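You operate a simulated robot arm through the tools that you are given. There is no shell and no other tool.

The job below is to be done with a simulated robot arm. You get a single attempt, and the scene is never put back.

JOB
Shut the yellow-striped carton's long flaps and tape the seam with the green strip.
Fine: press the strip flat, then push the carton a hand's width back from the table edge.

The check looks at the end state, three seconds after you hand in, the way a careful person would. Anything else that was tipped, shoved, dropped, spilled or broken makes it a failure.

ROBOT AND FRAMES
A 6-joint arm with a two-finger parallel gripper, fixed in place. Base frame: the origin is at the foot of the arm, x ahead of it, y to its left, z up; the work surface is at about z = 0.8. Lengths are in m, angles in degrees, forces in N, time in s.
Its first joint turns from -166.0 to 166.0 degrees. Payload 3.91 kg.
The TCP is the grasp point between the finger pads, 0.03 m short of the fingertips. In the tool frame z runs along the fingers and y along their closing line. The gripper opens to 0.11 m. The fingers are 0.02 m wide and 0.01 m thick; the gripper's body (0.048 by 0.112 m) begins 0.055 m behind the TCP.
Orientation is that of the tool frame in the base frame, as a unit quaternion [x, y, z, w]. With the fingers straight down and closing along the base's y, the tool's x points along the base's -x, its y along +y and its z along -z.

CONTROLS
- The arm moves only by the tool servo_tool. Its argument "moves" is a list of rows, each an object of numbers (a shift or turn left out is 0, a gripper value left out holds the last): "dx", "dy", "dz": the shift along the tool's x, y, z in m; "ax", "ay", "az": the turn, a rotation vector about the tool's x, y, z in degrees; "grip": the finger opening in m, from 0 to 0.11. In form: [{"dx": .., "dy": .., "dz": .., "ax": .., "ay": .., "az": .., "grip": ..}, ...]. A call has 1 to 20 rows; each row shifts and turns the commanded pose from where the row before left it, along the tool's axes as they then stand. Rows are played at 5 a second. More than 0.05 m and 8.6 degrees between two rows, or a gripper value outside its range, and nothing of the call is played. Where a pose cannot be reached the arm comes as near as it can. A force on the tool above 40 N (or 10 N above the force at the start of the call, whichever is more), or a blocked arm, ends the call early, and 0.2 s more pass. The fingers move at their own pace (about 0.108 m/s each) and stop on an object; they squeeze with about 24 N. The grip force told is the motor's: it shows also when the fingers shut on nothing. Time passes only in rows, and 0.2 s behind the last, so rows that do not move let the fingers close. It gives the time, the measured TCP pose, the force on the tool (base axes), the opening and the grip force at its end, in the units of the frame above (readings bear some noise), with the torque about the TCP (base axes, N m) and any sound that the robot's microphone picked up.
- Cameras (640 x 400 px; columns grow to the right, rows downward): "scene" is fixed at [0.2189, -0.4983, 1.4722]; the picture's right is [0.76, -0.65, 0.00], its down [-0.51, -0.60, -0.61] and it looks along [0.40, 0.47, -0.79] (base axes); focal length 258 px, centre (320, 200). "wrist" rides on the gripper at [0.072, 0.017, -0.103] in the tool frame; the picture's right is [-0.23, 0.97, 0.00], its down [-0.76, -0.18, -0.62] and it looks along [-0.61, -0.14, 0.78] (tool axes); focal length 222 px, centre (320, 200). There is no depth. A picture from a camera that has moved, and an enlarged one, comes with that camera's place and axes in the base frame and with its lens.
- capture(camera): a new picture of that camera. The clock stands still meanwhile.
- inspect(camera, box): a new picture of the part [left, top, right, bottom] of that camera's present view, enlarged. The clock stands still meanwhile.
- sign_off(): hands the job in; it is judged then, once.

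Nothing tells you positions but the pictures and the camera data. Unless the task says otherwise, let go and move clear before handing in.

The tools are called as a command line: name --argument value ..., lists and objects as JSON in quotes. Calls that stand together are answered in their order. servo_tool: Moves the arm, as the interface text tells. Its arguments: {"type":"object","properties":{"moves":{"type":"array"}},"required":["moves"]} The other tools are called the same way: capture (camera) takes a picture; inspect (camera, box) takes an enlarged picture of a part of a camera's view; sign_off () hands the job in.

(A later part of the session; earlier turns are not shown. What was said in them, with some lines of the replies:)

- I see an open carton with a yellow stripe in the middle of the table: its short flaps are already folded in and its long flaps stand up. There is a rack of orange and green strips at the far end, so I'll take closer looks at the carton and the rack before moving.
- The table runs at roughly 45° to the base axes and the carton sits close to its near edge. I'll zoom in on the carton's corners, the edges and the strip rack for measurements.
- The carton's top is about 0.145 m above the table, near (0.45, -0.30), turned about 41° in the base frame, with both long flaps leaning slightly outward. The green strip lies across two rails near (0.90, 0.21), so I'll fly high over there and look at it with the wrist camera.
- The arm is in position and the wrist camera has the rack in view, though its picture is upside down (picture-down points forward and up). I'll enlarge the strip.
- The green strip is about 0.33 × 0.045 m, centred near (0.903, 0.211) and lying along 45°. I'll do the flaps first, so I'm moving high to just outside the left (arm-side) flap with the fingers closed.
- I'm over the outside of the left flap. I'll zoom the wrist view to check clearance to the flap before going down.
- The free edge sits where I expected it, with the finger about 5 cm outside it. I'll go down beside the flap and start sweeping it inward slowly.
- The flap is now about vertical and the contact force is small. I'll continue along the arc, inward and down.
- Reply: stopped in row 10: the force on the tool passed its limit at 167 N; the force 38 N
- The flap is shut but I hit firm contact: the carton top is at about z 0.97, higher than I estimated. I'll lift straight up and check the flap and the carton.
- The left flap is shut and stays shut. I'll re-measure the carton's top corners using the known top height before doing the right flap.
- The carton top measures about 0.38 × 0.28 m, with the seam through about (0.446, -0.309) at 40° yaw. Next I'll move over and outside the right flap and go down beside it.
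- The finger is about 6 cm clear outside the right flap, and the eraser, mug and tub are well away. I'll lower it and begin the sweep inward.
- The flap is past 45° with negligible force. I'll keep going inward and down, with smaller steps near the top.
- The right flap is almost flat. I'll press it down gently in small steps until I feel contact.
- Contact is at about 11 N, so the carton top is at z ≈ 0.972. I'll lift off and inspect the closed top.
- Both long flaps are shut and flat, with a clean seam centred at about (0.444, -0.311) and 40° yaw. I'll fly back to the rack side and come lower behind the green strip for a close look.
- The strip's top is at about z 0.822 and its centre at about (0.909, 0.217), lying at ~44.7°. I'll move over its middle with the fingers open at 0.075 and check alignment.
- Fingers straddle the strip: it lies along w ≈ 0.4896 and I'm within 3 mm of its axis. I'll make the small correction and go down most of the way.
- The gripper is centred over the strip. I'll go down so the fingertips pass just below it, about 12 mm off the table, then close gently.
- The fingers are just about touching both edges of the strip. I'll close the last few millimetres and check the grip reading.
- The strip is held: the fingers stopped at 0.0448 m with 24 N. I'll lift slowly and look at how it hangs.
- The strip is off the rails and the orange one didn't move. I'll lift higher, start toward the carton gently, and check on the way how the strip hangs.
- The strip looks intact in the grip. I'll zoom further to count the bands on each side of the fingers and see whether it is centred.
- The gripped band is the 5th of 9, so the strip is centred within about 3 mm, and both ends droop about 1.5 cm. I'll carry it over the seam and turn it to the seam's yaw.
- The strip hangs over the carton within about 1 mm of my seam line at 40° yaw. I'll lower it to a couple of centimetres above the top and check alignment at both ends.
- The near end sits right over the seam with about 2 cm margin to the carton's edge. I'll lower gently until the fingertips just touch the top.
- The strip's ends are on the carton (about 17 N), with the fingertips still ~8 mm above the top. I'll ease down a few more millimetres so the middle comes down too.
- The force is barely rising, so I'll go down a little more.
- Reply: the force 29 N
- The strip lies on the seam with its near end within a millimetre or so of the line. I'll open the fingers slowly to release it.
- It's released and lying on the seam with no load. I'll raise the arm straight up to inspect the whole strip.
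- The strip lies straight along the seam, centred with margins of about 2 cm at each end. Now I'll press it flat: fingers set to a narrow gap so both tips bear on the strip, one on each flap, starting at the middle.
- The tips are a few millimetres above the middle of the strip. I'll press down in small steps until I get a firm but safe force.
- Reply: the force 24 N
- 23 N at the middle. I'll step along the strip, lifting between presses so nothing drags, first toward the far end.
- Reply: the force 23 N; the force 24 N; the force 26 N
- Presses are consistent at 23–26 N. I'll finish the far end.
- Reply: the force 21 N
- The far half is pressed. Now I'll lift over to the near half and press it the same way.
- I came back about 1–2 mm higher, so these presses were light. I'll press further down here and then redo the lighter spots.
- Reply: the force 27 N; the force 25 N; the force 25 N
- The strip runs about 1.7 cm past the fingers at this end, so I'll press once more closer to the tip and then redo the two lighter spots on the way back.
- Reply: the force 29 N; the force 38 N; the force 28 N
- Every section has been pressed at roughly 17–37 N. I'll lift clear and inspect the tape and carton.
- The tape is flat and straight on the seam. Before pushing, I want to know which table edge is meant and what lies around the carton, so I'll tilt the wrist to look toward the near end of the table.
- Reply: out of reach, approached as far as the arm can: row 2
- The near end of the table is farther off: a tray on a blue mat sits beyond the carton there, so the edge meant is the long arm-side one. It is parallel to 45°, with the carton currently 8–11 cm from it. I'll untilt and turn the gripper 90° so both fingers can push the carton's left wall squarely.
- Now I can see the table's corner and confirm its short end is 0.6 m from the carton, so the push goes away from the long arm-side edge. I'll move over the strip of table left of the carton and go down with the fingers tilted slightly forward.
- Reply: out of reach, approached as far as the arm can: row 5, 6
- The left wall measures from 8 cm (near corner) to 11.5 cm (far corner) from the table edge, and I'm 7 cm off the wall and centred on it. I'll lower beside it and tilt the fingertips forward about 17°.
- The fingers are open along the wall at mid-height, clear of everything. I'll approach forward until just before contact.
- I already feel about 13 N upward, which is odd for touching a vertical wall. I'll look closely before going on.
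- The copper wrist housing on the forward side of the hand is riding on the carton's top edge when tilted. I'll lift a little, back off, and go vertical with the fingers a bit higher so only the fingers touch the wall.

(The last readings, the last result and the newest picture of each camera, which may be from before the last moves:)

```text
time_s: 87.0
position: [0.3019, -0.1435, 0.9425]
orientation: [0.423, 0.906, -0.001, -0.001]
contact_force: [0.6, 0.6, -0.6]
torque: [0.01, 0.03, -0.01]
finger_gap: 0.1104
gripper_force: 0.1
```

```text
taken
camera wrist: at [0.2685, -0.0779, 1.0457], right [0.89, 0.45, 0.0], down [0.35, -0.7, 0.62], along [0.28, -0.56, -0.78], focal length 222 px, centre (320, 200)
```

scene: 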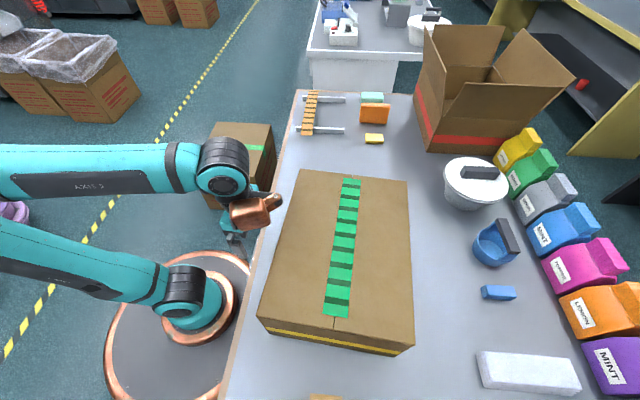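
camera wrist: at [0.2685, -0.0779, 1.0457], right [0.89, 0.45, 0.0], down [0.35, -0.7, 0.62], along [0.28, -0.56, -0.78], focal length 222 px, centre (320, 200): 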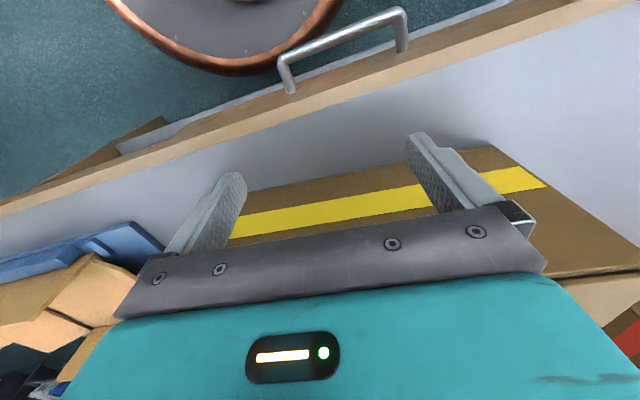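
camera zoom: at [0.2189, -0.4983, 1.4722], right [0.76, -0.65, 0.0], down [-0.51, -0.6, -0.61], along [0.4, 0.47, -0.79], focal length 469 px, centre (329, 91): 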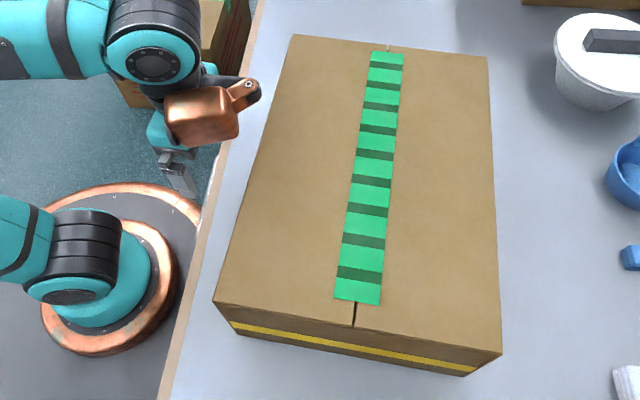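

The carton only slid about 5 mm and the tape is undisturbed. With the tool vertical and the tips at about z 0.90, the palm and housing clear the carton's top, so I'll approach again and start pushing slowly.

servo_tool --moves '[{"dz": 0.008}, {"dx": -0.014}, {"dx": -0.014}, {"dx": -0.014}, {"dx": -0.014}, {"dx": -0.01}, {"dx": -0.006}, {"dx": -0.006}, {}]'

inspect --camera "scene" --box '[190, 150, 440, 370]'

capture --camera "wrist"

```text
time_s: 89.0
position: [0.3518, -0.2026, 0.9351]
orientation: [0.422, 0.906, -0.001, 0.0]
contact_force: [-2.1, 5.8, 1.2]
torque: [-0.06, 0.03, -0.04]
finger_gap: 0.1098
gripper_force: 0.0
```

```text
1.82 times, centred on (315, 260) of scene
camera zoom: at [0.2189, -0.4983, 1.4722], right [0.76, -0.65, 0.0], down [-0.51, -0.6, -0.61], along [0.4, 0.47, -0.79], focal length 469 px, centre (329, 91)
```

zoom: 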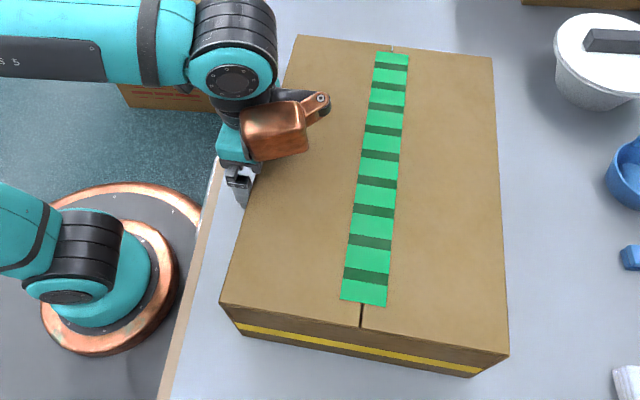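

```text
taken
camera wrist: at [0.3183, -0.1365, 1.0371], right [0.89, 0.45, 0.0], down [0.35, -0.7, 0.62], along [0.28, -0.56, -0.78], focal length 222 px, centre (320, 200)
```

wrist: 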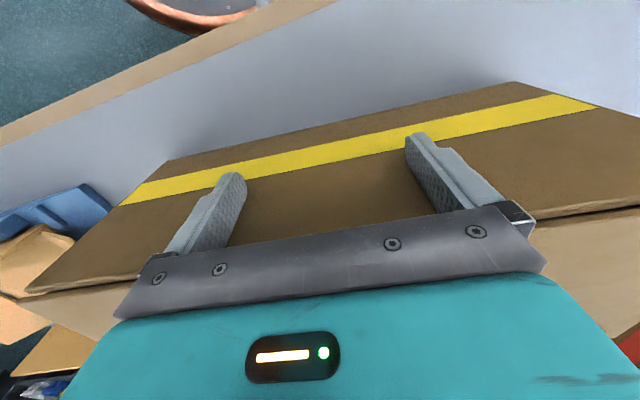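

The carton slides smoothly at about 6 N and has moved about 12 mm so far with no rotation. I'll continue pushing slowly and check partway.

servo_tool --moves '[{"dx": -0.008}, {"dx": -0.008}, {"dx": -0.008}, {"dx": -0.008}, {"dx": -0.008}, {}]'

inspect --camera "scene" --box '[240, 150, 490, 370]'

capture --camera "wrist"

```text
time_s: 90.4
position: [0.3773, -0.2345, 0.9345]
orientation: [0.422, 0.907, -0.001, -0.001]
contact_force: [-2.2, 2.9, -2.3]
torque: [-0.06, -0.01, 0.12]
finger_gap: 0.1098
gripper_force: 0.1
```

```text
1.82 times, centred on (365, 260) of scene
camera zoom: at [0.2189, -0.4983, 1.4722], right [0.76, -0.65, 0.0], down [-0.51, -0.6, -0.61], along [0.4, 0.47, -0.79], focal length 469 px, centre (238, 91)
```

zoom: 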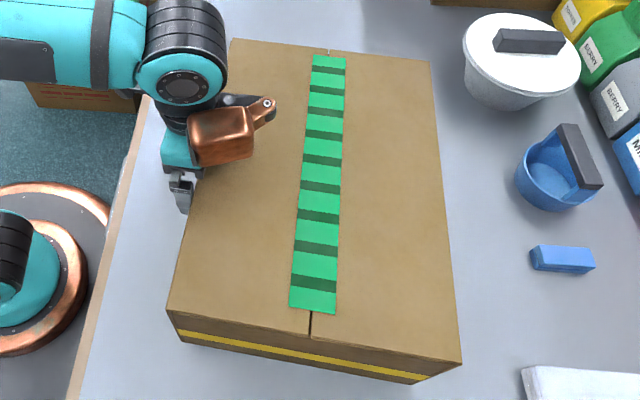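

```text
taken
camera wrist: at [0.3435, -0.1671, 1.0375], right [0.89, 0.45, 0.0], down [0.35, -0.7, 0.62], along [0.28, -0.56, -0.78], focal length 222 px, centre (320, 200)
```

wrist: 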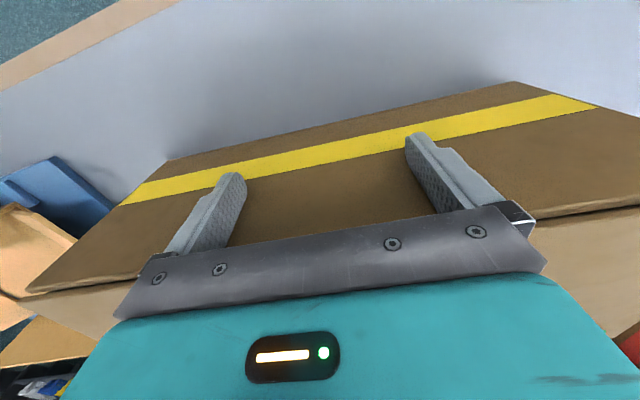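

It has moved about 5.1 cm, straight and with no rotation. I'll push the remaining 4 cm.

servo_tool --moves '[{"dx": -0.008}, {"dx": -0.008}, {"dx": -0.008}, {"dx": -0.008}, {"dx": -0.007}, {}]'

inspect --camera "scene" --box '[240, 150, 490, 370]'

```text
time_s: 91.8
position: [0.404, -0.2624, 0.9351]
orientation: [0.423, 0.906, -0.001, 0.0]
contact_force: [-2.7, 4.6, 2.7]
torque: [-0.06, -0.03, -0.08]
finger_gap: 0.11
gripper_force: 0.1
```

```text
1.82 times, centred on (365, 260) of scene
camera zoom: at [0.2189, -0.4983, 1.4722], right [0.76, -0.65, 0.0], down [-0.51, -0.6, -0.61], along [0.4, 0.47, -0.79], focal length 469 px, centre (238, 91)
```

zoom: 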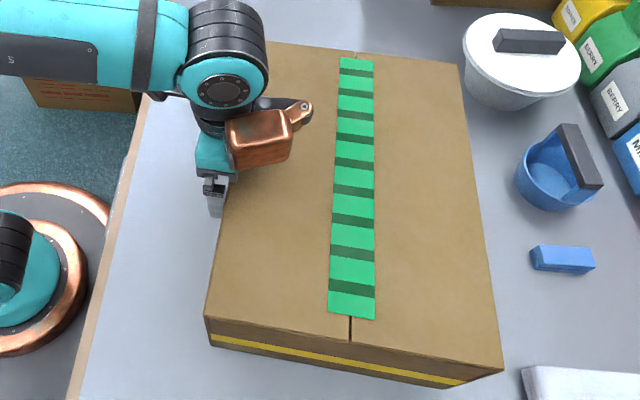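

The carton has moved about 9 cm straight back from the edge, with its nearest corner now about 17 cm from it. I'll back off horizontally, then rise clear.

servo_tool --moves '[{"dx": 0.01}, {"dx": 0.02}, {"dx": 0.03}, {"dx": 0.03}, {"dz": -0.03}, {"dz": -0.045}, {"dz": -0.045}, {"dz": -0.045}, {"dz": -0.045}, {"dz": -0.045}, {}]'

capture --camera "scene"

inspect --camera "scene" --box '[240, 150, 490, 370]'

capture --camera "wrist"

```text
time_s: 94.2
position: [0.3463, -0.197, 1.1904]
orientation: [0.423, 0.906, -0.001, -0.001]
contact_force: [-0.4, 0.6, -0.3]
torque: [-0.01, -0.03, -0.03]
finger_gap: 0.11
gripper_force: 0.0
```

```text
taken
```

scene: 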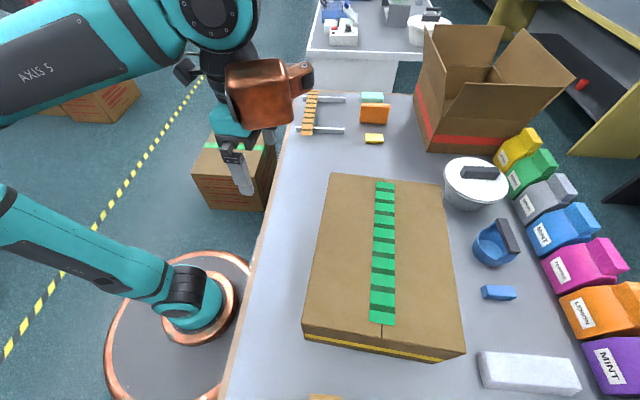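

```text
1.82 times, centred on (365, 260) of scene
camera zoom: at [0.2189, -0.4983, 1.4722], right [0.76, -0.65, 0.0], down [-0.51, -0.6, -0.61], along [0.4, 0.47, -0.79], focal length 469 px, centre (238, 91)
```

zoom: 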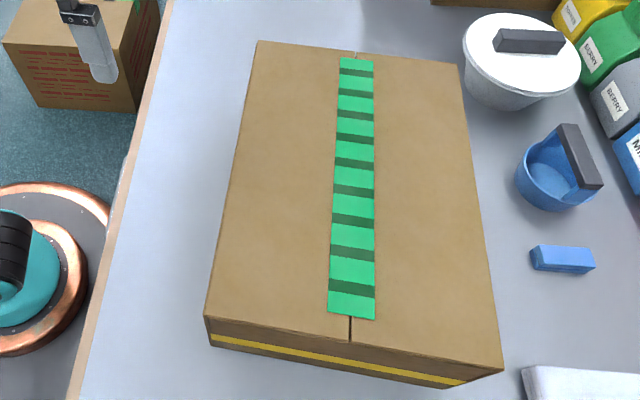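

```text
taken
camera wrist: at [0.3121, -0.1299, 1.2945], right [0.89, 0.45, 0.0], down [0.35, -0.7, 0.62], along [0.28, -0.56, -0.78], focal length 222 px, centre (320, 200)
```

wrist: 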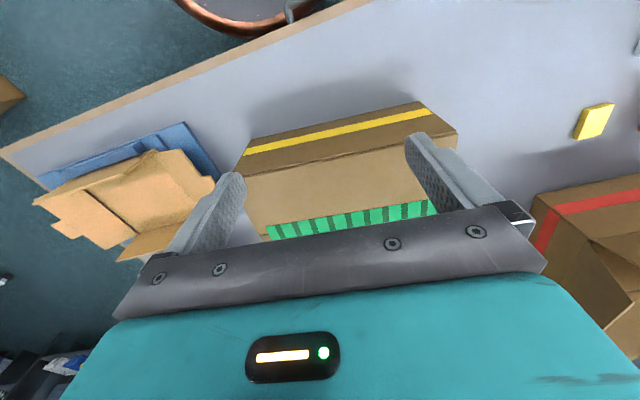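

Everything else looks where it started. I'll take a last close look at both ends of the tape and the rack.

inspect --camera "scene" --box '[345, 280, 425, 365]'

inspect --camera "scene" --box '[345, 165, 425, 225]'

inspect --camera "scene" --box '[285, 80, 395, 150]'

inspect --camera "wrist" --box '[220, 90, 480, 250]'

```text
4.71 times, centred on (385, 322) of scene
camera zoom: at [0.2189, -0.4983, 1.4722], right [0.76, -0.65, 0.0], down [-0.51, -0.6, -0.61], along [0.4, 0.47, -0.79], focal length 1213 px, centre (14, -376)
```

zoom: 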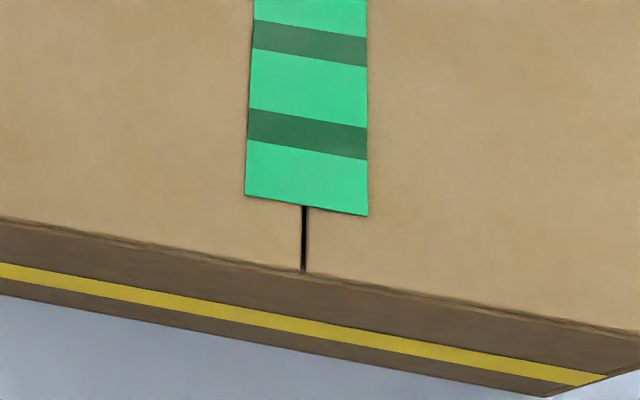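

```text
6.67 times, centred on (385, 195) of scene
camera zoom: at [0.2189, -0.4983, 1.4722], right [0.76, -0.65, 0.0], down [-0.51, -0.6, -0.61], along [0.4, 0.47, -0.79], focal length 1718 px, centre (-113, 233)
```

zoom: 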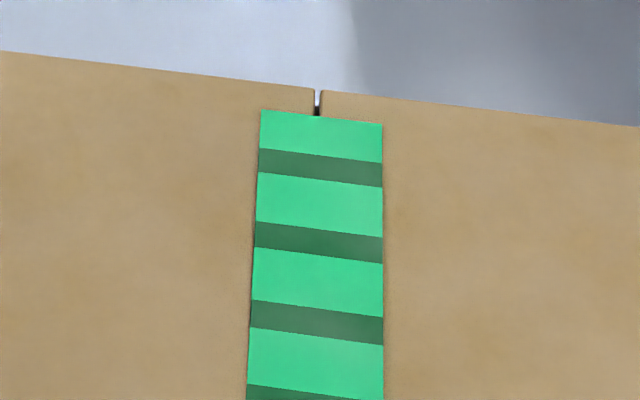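

```text
5.71 times, centred on (340, 115) of scene
camera zoom: at [0.2189, -0.4983, 1.4722], right [0.76, -0.65, 0.0], down [-0.51, -0.6, -0.61], along [0.4, 0.47, -0.79], focal length 1473 px, centre (206, 686)
```

zoom: 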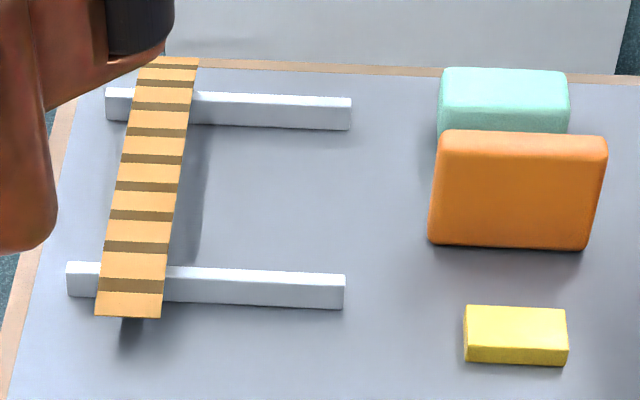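

```text
2.46 times, centred on (350, 170) of wrist
camera zoom: at [0.3121, -0.1299, 1.2945], right [0.89, 0.45, 0.0], down [0.35, -0.7, 0.62], along [0.28, -0.56, -0.78], focal length 547 px, centre (246, 274)
```

zoom: 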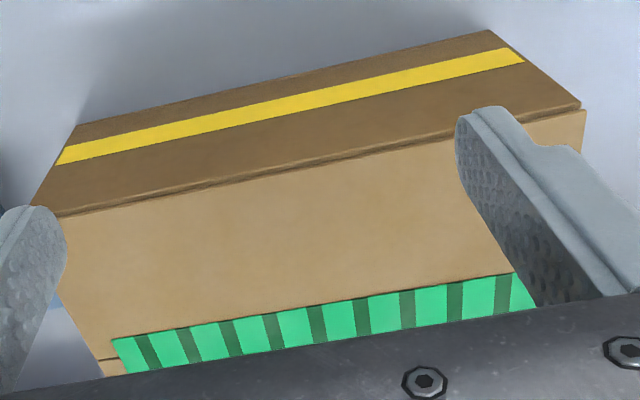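

The long flaps are shut and the green strip lies flat and centred along the seam. The carton has moved about 9 cm straight back from the table edge, nothing else was disturbed, and the arm is clear with its fingers open. I'm handing in.

sign_off

```text
The job is handed in.
```

The job is handed in. The yellow-striped carton's long flaps are shut, and the green strip is centred along the seam and pressed flat end to end.

- **Push:** I read "a hand's width back" as moving the carton by that much. It went about 9 cm straight back from the long, arm-side table edge, which leaves its nearest corner about 17 cm from that edge.
- **Hard contacts:** Closing the left flap, I came down on it with a brief 167 N spike, because the carton top was higher than I had measured. On the first push attempt, the wrist housing rode on the carton's top edge at about 13 N. I saw no damage to the carton or tape from either.
- **Rest of the scene:** In the last pictures nothing else had moved, tipped or spilled. The gripper was open and clear when I handed in.
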